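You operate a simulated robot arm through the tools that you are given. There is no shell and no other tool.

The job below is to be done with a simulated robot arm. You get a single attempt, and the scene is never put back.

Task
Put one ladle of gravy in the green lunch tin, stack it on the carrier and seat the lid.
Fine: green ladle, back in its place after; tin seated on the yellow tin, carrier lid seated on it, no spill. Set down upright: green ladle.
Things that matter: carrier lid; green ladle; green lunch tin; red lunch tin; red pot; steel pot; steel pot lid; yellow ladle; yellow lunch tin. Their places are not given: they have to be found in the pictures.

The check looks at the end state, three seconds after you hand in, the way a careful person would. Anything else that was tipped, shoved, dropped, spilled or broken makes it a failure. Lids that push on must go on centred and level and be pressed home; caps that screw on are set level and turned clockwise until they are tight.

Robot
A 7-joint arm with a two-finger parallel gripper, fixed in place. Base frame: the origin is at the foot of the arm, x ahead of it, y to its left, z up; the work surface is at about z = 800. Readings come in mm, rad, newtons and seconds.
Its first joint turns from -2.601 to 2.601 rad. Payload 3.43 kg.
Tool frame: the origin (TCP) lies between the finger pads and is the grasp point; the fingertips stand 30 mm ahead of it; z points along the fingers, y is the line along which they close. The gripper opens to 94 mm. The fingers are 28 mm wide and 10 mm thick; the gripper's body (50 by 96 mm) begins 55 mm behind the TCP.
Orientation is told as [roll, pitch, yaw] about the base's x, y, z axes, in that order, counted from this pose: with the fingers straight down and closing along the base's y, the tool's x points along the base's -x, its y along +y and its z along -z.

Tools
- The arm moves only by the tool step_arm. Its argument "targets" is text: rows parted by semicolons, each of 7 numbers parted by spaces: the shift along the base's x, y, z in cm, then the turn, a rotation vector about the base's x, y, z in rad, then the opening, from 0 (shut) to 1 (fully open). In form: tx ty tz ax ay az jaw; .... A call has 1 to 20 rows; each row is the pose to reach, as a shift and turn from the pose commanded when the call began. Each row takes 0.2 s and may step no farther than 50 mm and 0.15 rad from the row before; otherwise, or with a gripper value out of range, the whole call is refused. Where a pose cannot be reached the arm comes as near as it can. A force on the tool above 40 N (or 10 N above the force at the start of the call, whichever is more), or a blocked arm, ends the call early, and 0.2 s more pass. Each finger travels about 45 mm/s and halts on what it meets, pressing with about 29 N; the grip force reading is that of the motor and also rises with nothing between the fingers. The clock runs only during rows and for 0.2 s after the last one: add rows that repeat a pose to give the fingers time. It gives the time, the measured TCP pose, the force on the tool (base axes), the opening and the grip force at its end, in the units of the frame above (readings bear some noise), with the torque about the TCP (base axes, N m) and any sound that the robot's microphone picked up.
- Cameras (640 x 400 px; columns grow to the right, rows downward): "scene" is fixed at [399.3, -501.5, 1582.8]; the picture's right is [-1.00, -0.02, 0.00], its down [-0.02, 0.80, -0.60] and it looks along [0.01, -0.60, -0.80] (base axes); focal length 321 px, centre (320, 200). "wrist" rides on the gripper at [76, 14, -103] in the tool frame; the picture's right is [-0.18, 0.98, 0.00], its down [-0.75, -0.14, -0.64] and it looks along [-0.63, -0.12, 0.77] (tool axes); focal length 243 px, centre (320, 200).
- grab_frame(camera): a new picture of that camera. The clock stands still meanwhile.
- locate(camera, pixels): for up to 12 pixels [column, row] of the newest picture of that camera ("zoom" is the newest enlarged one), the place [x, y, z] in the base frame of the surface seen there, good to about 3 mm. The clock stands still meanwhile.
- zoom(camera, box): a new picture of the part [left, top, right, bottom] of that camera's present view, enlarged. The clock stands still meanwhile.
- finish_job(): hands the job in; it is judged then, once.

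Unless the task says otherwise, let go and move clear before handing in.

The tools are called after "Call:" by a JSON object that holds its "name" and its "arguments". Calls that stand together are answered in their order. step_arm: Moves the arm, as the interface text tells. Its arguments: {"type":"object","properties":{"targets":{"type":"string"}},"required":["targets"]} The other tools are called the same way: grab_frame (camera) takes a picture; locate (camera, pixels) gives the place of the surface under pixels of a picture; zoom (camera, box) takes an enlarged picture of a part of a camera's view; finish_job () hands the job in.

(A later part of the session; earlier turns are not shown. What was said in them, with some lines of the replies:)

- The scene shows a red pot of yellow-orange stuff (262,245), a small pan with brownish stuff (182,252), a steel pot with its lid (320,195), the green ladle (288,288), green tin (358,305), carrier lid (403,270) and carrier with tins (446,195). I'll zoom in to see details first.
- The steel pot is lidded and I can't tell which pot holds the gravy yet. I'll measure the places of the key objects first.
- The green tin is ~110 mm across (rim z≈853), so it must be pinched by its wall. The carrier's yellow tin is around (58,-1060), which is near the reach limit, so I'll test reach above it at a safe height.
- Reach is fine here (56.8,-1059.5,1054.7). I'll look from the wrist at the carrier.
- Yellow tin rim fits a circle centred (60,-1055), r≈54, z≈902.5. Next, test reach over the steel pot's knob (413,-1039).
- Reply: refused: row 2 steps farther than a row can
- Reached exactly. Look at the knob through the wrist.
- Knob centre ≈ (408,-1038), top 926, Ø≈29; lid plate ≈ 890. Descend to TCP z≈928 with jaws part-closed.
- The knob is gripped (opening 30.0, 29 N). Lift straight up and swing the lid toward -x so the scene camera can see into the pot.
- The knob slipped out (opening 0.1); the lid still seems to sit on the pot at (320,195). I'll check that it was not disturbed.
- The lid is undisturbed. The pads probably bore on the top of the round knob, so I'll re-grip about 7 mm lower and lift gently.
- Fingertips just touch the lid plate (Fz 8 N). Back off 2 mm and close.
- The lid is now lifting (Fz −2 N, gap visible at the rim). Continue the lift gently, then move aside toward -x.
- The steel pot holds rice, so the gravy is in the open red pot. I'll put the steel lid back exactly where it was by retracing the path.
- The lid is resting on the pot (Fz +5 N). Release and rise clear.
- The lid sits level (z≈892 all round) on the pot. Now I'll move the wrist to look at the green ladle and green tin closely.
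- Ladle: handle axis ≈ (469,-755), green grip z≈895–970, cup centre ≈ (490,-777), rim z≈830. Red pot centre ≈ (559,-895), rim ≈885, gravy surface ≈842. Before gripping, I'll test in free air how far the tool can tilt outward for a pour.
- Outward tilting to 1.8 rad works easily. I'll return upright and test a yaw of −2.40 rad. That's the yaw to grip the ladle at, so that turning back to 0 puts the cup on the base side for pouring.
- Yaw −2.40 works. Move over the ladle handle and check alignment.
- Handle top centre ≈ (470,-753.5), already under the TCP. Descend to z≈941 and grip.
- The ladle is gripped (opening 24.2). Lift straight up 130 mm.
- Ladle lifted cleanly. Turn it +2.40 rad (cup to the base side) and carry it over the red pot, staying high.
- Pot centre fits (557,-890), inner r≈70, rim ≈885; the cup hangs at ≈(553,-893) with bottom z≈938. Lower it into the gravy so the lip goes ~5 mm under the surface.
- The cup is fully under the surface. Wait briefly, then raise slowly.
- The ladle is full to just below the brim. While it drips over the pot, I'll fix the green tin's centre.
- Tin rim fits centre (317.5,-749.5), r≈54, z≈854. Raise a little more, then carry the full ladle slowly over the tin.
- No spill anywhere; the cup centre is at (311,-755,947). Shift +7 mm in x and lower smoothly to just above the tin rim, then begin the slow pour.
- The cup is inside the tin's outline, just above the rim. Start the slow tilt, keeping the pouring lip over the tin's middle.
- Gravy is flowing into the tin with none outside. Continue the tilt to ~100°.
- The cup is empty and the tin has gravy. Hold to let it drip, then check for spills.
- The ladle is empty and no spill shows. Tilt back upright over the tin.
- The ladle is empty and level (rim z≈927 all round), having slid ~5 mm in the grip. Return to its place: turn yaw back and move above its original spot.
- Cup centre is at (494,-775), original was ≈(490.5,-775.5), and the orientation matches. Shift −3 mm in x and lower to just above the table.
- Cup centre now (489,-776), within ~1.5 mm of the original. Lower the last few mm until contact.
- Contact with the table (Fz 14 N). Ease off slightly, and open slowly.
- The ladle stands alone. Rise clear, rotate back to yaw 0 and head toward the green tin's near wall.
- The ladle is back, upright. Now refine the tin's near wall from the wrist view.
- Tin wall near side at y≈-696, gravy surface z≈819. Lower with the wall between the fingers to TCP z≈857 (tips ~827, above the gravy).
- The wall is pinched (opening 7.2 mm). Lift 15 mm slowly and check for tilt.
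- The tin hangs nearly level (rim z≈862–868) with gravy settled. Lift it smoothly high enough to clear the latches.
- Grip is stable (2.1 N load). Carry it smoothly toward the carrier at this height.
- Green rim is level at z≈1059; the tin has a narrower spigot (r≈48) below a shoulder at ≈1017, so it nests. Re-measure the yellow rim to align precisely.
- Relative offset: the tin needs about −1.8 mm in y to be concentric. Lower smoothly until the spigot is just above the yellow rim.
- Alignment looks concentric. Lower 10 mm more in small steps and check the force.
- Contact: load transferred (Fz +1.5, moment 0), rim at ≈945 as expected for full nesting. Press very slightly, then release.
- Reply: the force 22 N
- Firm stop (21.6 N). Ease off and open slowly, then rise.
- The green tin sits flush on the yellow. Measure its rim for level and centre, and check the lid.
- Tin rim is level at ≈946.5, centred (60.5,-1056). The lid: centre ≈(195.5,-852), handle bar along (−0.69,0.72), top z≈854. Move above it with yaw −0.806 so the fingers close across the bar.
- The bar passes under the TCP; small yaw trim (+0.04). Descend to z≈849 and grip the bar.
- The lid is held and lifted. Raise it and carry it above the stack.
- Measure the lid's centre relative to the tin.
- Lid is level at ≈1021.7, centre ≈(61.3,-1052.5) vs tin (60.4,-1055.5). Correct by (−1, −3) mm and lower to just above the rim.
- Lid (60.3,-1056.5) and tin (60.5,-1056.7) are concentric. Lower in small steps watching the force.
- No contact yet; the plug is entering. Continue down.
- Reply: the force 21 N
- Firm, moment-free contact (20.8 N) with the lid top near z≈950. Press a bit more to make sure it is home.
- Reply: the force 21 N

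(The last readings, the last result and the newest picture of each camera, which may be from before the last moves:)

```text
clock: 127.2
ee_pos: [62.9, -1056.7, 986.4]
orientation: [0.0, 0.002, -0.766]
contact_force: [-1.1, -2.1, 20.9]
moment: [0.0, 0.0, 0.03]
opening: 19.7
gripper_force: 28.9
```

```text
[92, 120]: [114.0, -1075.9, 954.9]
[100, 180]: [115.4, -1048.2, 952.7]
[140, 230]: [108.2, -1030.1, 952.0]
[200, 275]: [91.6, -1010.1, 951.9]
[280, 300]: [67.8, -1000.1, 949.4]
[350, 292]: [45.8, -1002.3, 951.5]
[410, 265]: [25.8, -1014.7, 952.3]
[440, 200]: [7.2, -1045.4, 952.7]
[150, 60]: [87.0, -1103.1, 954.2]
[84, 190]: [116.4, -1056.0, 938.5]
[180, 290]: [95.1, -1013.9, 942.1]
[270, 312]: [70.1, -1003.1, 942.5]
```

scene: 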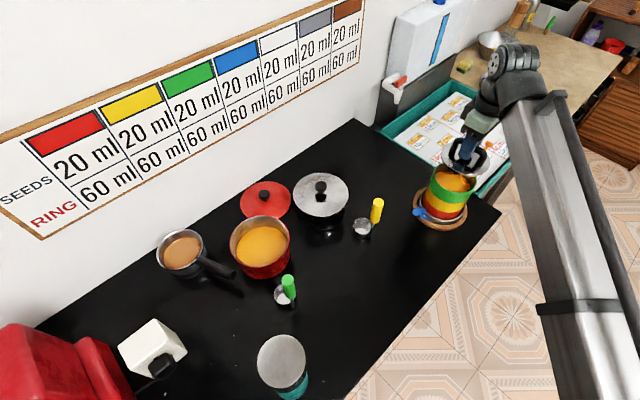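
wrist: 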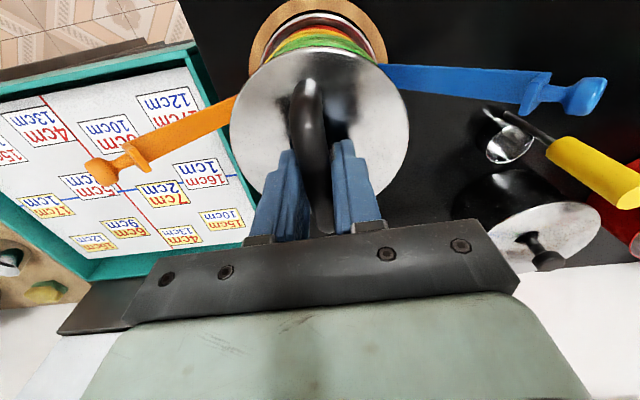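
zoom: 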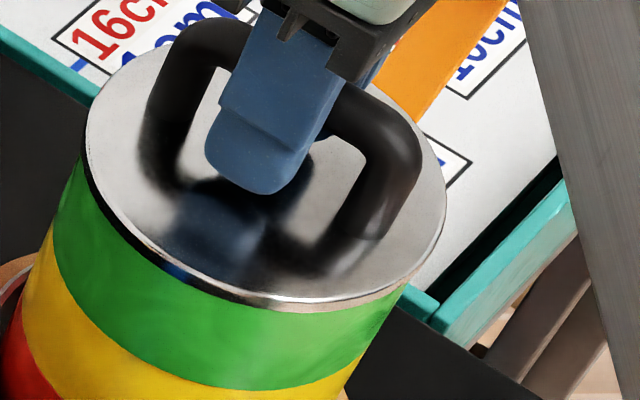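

The force plateaued at ~21 N, which may be the fingers slipping on the bar rather than the lid moving. Inspect the joint closely.

Call:
{"name": "zoom", "arguments": {"camera": "scene", "box": [440, 165, 475, 200]}}

Call:
{"name": "grab_frame", "arguments": {"camera": "wrist"}}

Call:
{"name": "zoom", "arguments": {"camera": "wrist", "box": [210, 0, 430, 130]}}

```text
11.43 times, centred on (458, 182) of scene
```

zoom: 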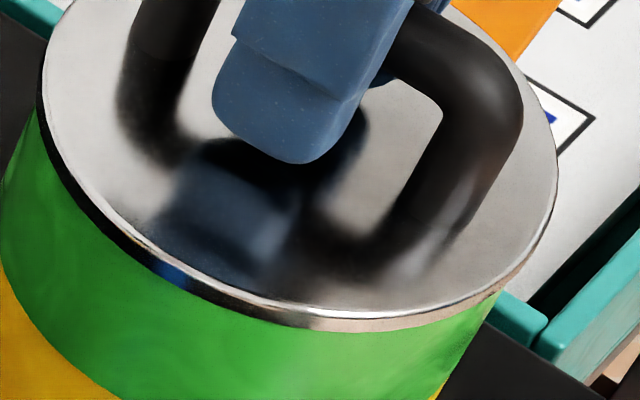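

```text
taken
```

wrist: 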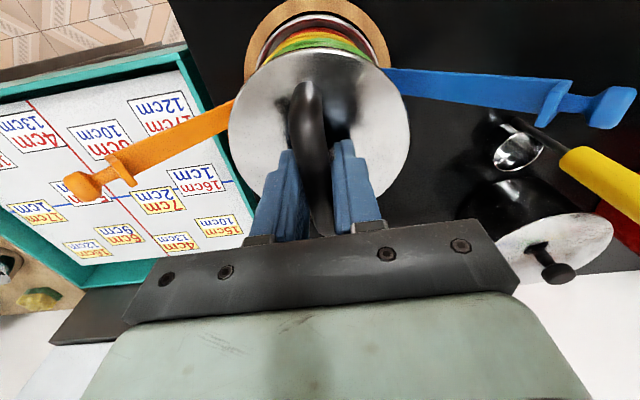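

```text
2.91 times, centred on (320, 65) of wrist
```

zoom: 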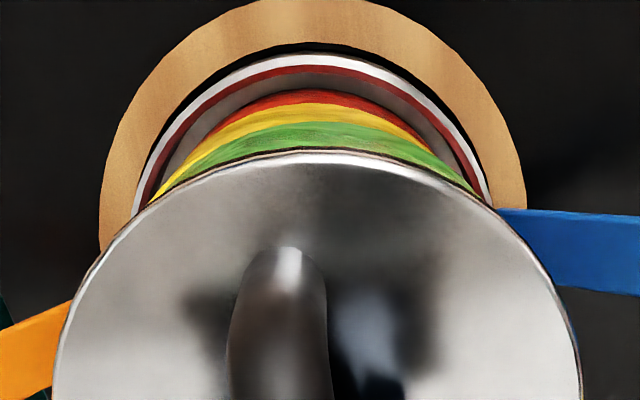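

The plate edge sits directly on the green rim all round (top z≈952). To be certain it's home I'll let go, then press down on the bar centre with closed fingers.

Call:
{"name": "step_arm", "arguments": {"targets": "0 0 0.15 0 0 0 0; 0 0 0.2 0 0 0 0.22; 0 0 0.2 0 0 0 0.3; 0 0 0.2 0 0 0 0.4; 0 0 0.2 0 0 0 0.4; 0 0 2.5 0 0 0 0.4; 0 0 5 0 0 0 0.4; 0 0 7 0 0 0 0.4; 0 0 7 0 0 0 0.4"}}

Call:
{"name": "grab_frame", "arguments": {"camera": "scene"}}

Call:
{"name": "zoom", "arguments": {"camera": "scene", "box": [425, 150, 485, 210]}}

Call:
{"name": "grab_frame", "arguments": {"camera": "wrist"}}

```text
clock: 129.2
ee_pos: [62.5, -1056.2, 1055.2]
orientation: [-0.001, 0.001, -0.766]
contact_force: [0.0, 0.6, 0.2]
moment: [0.0, -0.01, 0.01]
opening: 37.2
gripper_force: 0.0
```

```text
taken
```

scene: 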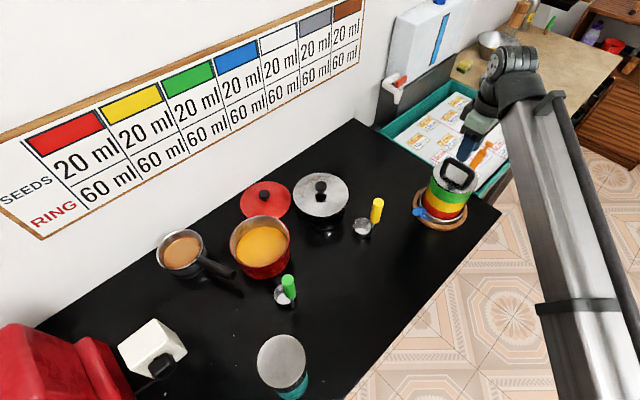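

```text
6.67 times, centred on (455, 180) of scene
```

zoom: 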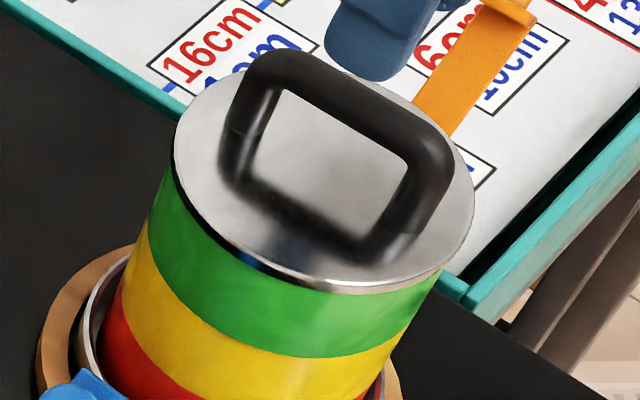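

```text
taken
```

wrist: 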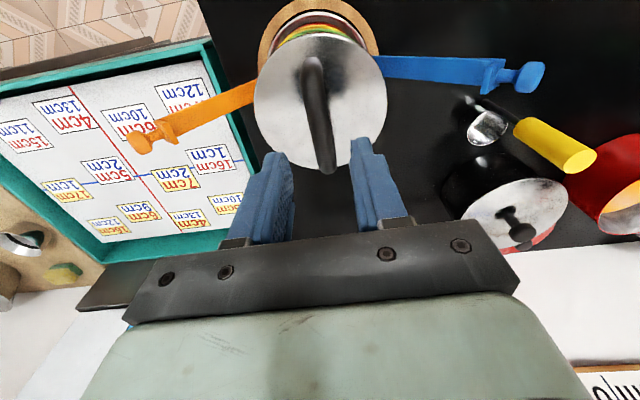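

Call:
{"name": "locate", "arguments": {"camera": "zoom", "pixels": [[180, 140], [185, 190], [230, 245], [300, 280], [360, 288], [430, 265], [468, 200], [455, 150], [215, 95], [350, 180], [300, 55], [420, 140]]}}

Call:
{"name": "zoom", "arguments": {"camera": "scene", "box": [435, 170, 475, 205]}}

Call:
{"name": "locate", "arguments": {"camera": "wrist", "pixels": [[312, 70], [316, 100], [322, 140], [262, 90], [380, 90], [290, 45], [350, 45], [290, 140]]}}

```text
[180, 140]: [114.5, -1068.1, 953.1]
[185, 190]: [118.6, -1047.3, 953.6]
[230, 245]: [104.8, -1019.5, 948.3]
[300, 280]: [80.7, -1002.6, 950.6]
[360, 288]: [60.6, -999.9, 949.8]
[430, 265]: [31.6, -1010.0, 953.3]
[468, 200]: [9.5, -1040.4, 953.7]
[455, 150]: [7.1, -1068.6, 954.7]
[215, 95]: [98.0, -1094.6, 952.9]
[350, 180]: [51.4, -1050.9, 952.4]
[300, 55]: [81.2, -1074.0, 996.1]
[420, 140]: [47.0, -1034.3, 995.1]
```

```text
11.43 times, centred on (455, 188) of scene
```

zoom: 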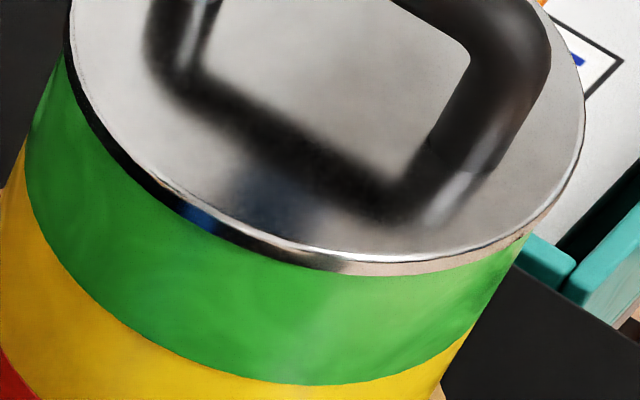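

```text
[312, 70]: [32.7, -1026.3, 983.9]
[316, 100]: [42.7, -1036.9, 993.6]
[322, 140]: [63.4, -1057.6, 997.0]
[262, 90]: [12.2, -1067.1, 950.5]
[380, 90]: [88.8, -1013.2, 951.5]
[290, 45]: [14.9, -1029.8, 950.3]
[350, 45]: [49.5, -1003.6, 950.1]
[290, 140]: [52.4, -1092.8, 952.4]
```

Lid is level (z≈951.5) and centred. Close the fingers and press on the bar's middle (top z≈996).

Call:
{"name": "step_arm", "arguments": {"targets": "0 0 0 0 0 0 0.2; 0 0 0 0 0 0 0; 0 0 0 0 0 0 0; 0 0 -0.7 0 0 0 0; 0 0 -1.5 0 0 0 0; 0 0 -2.2 0 0 0 0; 0 0 -2.6 0 0 0 0; 0 0 -2.6 0 0 0 0"}}

Call:
{"name": "step_arm", "arguments": {"targets": "0 0 -0.1 0 0 0 0; 0 0 -0.2 0 0 0 0; 0 0 -0.3 0 0 0 0; 0 0 -0.4 0 0 0 0; 0 0 -0.45 0 0 0 0; 0 0 -0.5 0 0 0 0; 0 0 -0.55 0 0 0 0; 0 0 -0.6 0 0 0 0"}}

```text
clock: 131.0
ee_pos: [63.1, -1057.8, 1030.1]
orientation: [-0.001, -0.002, -0.767]
contact_force: [-0.2, -0.3, -0.3]
moment: [0.0, 0.03, 0.03]
opening: 0.2
gripper_force: 29.1
```

```text
clock: 132.8
ee_pos: [62.8, -1058.6, 1025.9]
orientation: [-0.003, 0.0, -0.766]
contact_force: [0.7, -2.6, 29.4]
moment: [-0.02, -0.04, -0.01]
opening: 0.0
gripper_force: 29.1
```

Call:
{"name": "step_arm", "arguments": {"targets": "0 0 -0.05 0 0 0 0; 0 0 -0.08 0 0 0 0; 0 0 -0.08 0 0 0 0"}}

Call:
{"name": "step_arm", "arguments": {"targets": "0 0 0.5 0 0 0 0; 0 0 2 0 0 0 0; 0 0 5 0 0 0 0; 0 0 9 0 0 0 0; 0 0 13 0 0 0 0; 3 4 14 0 0 0 0; 6 7.5 14 0 0 0 0; 9 11 14 0 0 0 0; 10 14 14 0 0 0 0.3; 10 14 14 0 0 0 0.3"}}

Call:
{"name": "grab_frame", "arguments": {"camera": "scene"}}

Call:
{"name": "zoom", "arguments": {"camera": "scene", "box": [405, 140, 505, 240]}}

```text
clock: 133.6
ee_pos: [63.1, -1057.1, 1025.6]
orientation: [-0.002, -0.003, -0.767]
contact_force: [-0.9, 2.7, 13.8]
moment: [0.1, 0.05, 0.0]
opening: 0.0
gripper_force: 28.9
stopped in row 3: the force on the tool passed its limit at 40 N (the readings are from after the stop); the commanded pose is now the measured one
```

```text
refused: row 6 steps farther than a row can; nothing moved
```

```text
taken
```

scene: 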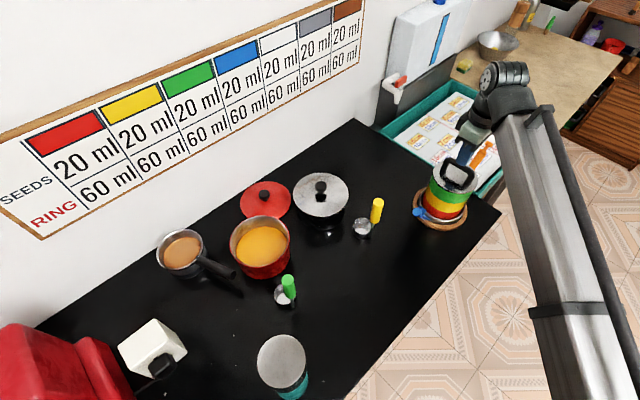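

```text
4.00 times, centred on (455, 190) of scene
```

zoom: 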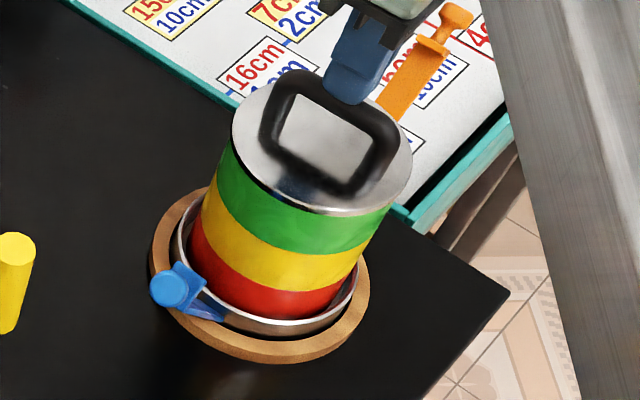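

Pressed to 40 N with no further lid travel, so it is home. Retreat upward and clear.

Call:
{"name": "step_arm", "arguments": {"targets": "0 0 0.5 0 0 0 0; 0 0 2 0 0 0 0; 0 0 5 0 0 0 0; 0 0 9 0 0 0 0; 0 0 13 0 0 0 0; 2.5 3 14 0 0 0 0; 5 6 14 0 0 0 0; 7.5 9 14 0 0 0 0.3; 10 12 14 0 0 0 0.3; 10 12 14 0 0 0 0.3"}}

Call:
{"name": "grab_frame", "arguments": {"camera": "scene"}}

Call:
{"name": "zoom", "arguments": {"camera": "scene", "box": [405, 140, 505, 240]}}

Call:
{"name": "zoom", "arguments": {"camera": "scene", "box": [220, 160, 400, 340]}}

Call:
{"name": "grab_frame", "arguments": {"camera": "wrist"}}

```text
clock: 135.8
ee_pos: [161.9, -939.0, 1162.5]
orientation: [0.0, -0.001, -0.767]
contact_force: [0.0, -0.2, 0.7]
moment: [0.04, -0.02, -0.01]
opening: 28.2
gripper_force: 0.1
```

```text
taken
```

scene: 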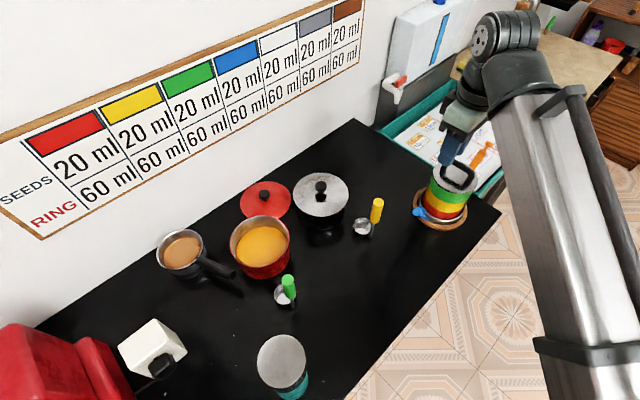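

```text
4.00 times, centred on (455, 190) of scene
```

zoom: 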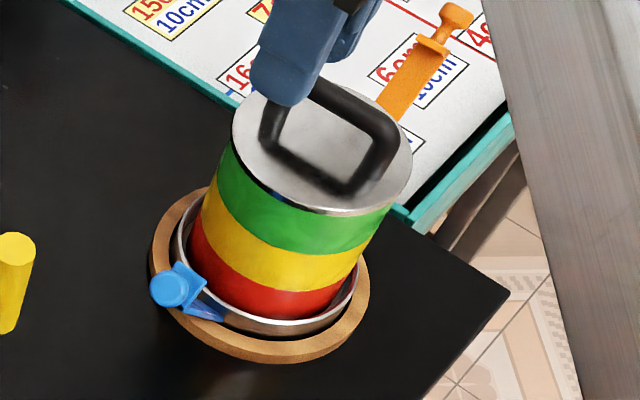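

```text
2.22 times, centred on (310, 250) of scene
```

zoom: 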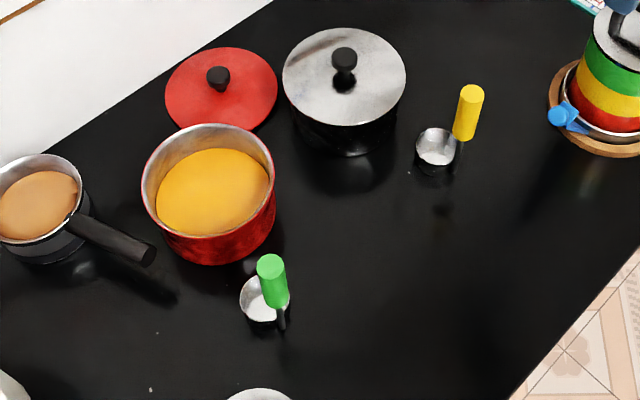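

```text
taken
```

wrist: 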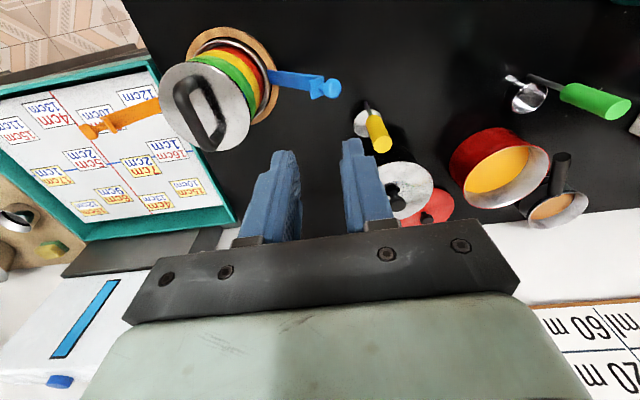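

Everything looks in place with no spill visible. Verify the steel pot's lid level once more before handing in.

Call:
{"name": "zoom", "arguments": {"camera": "scene", "box": [280, 160, 360, 240]}}

Call:
{"name": "locate", "arguments": {"camera": "zoom", "pixels": [[195, 170], [230, 110], [325, 68], [420, 110], [455, 170], [430, 230], [330, 275], [230, 245], [270, 180], [380, 180], [325, 235], [325, 120]]}}

```text
5.00 times, centred on (320, 200) of scene
```

zoom: 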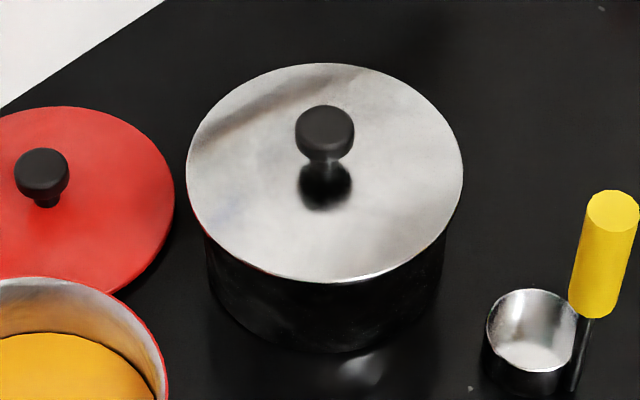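

```text
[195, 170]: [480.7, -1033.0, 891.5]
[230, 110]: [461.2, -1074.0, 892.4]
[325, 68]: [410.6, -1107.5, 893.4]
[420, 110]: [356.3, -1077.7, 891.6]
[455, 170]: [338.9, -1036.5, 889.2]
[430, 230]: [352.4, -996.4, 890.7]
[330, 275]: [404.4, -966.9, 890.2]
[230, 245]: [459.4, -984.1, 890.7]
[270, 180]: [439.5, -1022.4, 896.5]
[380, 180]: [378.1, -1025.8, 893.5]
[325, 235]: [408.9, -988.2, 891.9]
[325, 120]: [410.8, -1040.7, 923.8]
```

The steel lid is level (z≈890–893) and centred at about (410,-1037). The green ladle stands upright in its place. The green tin and carrier lid are seated, nothing is spilled, and the gripper is clear, so I'm handing in.

Call:
{"name": "finish_job", "arguments": {}}

```text
The job is handed in.
```

The job is handed in. One ladle of gravy is in the green tin, the tin is stacked on the yellow tin, and the carrier lid is seated on top. No result has come back from the check yet.

- **Gravy:** I took it from the open red pot, with the green ladle full to just below the brim. I lifted the steel pot's lid first to look inside; it held rice. I took the small brown saucepan to be something else because it is not on your list.
- **Green ladle:** It stands upright, set down within about 2 mm of where I picked it up.
- **Green tin:** Its base nests in the yellow tin. The rim is level at about z = 946.5, and the tin came to a firm stop when I pressed it down.
- **Carrier lid:** It is level and centred to within about a millimetre. I pressed on its handle until the force passed 40 N, and it moved no further.
- **Steel pot lid:** The grip slipped off the knob on the first try and I had to take it again. The lid is back on, level to within the measuring error. It sits about 2 mm nearer the arm than before.
- **Spills:** I saw no gravy outside the pot or the tin in the last pictures.
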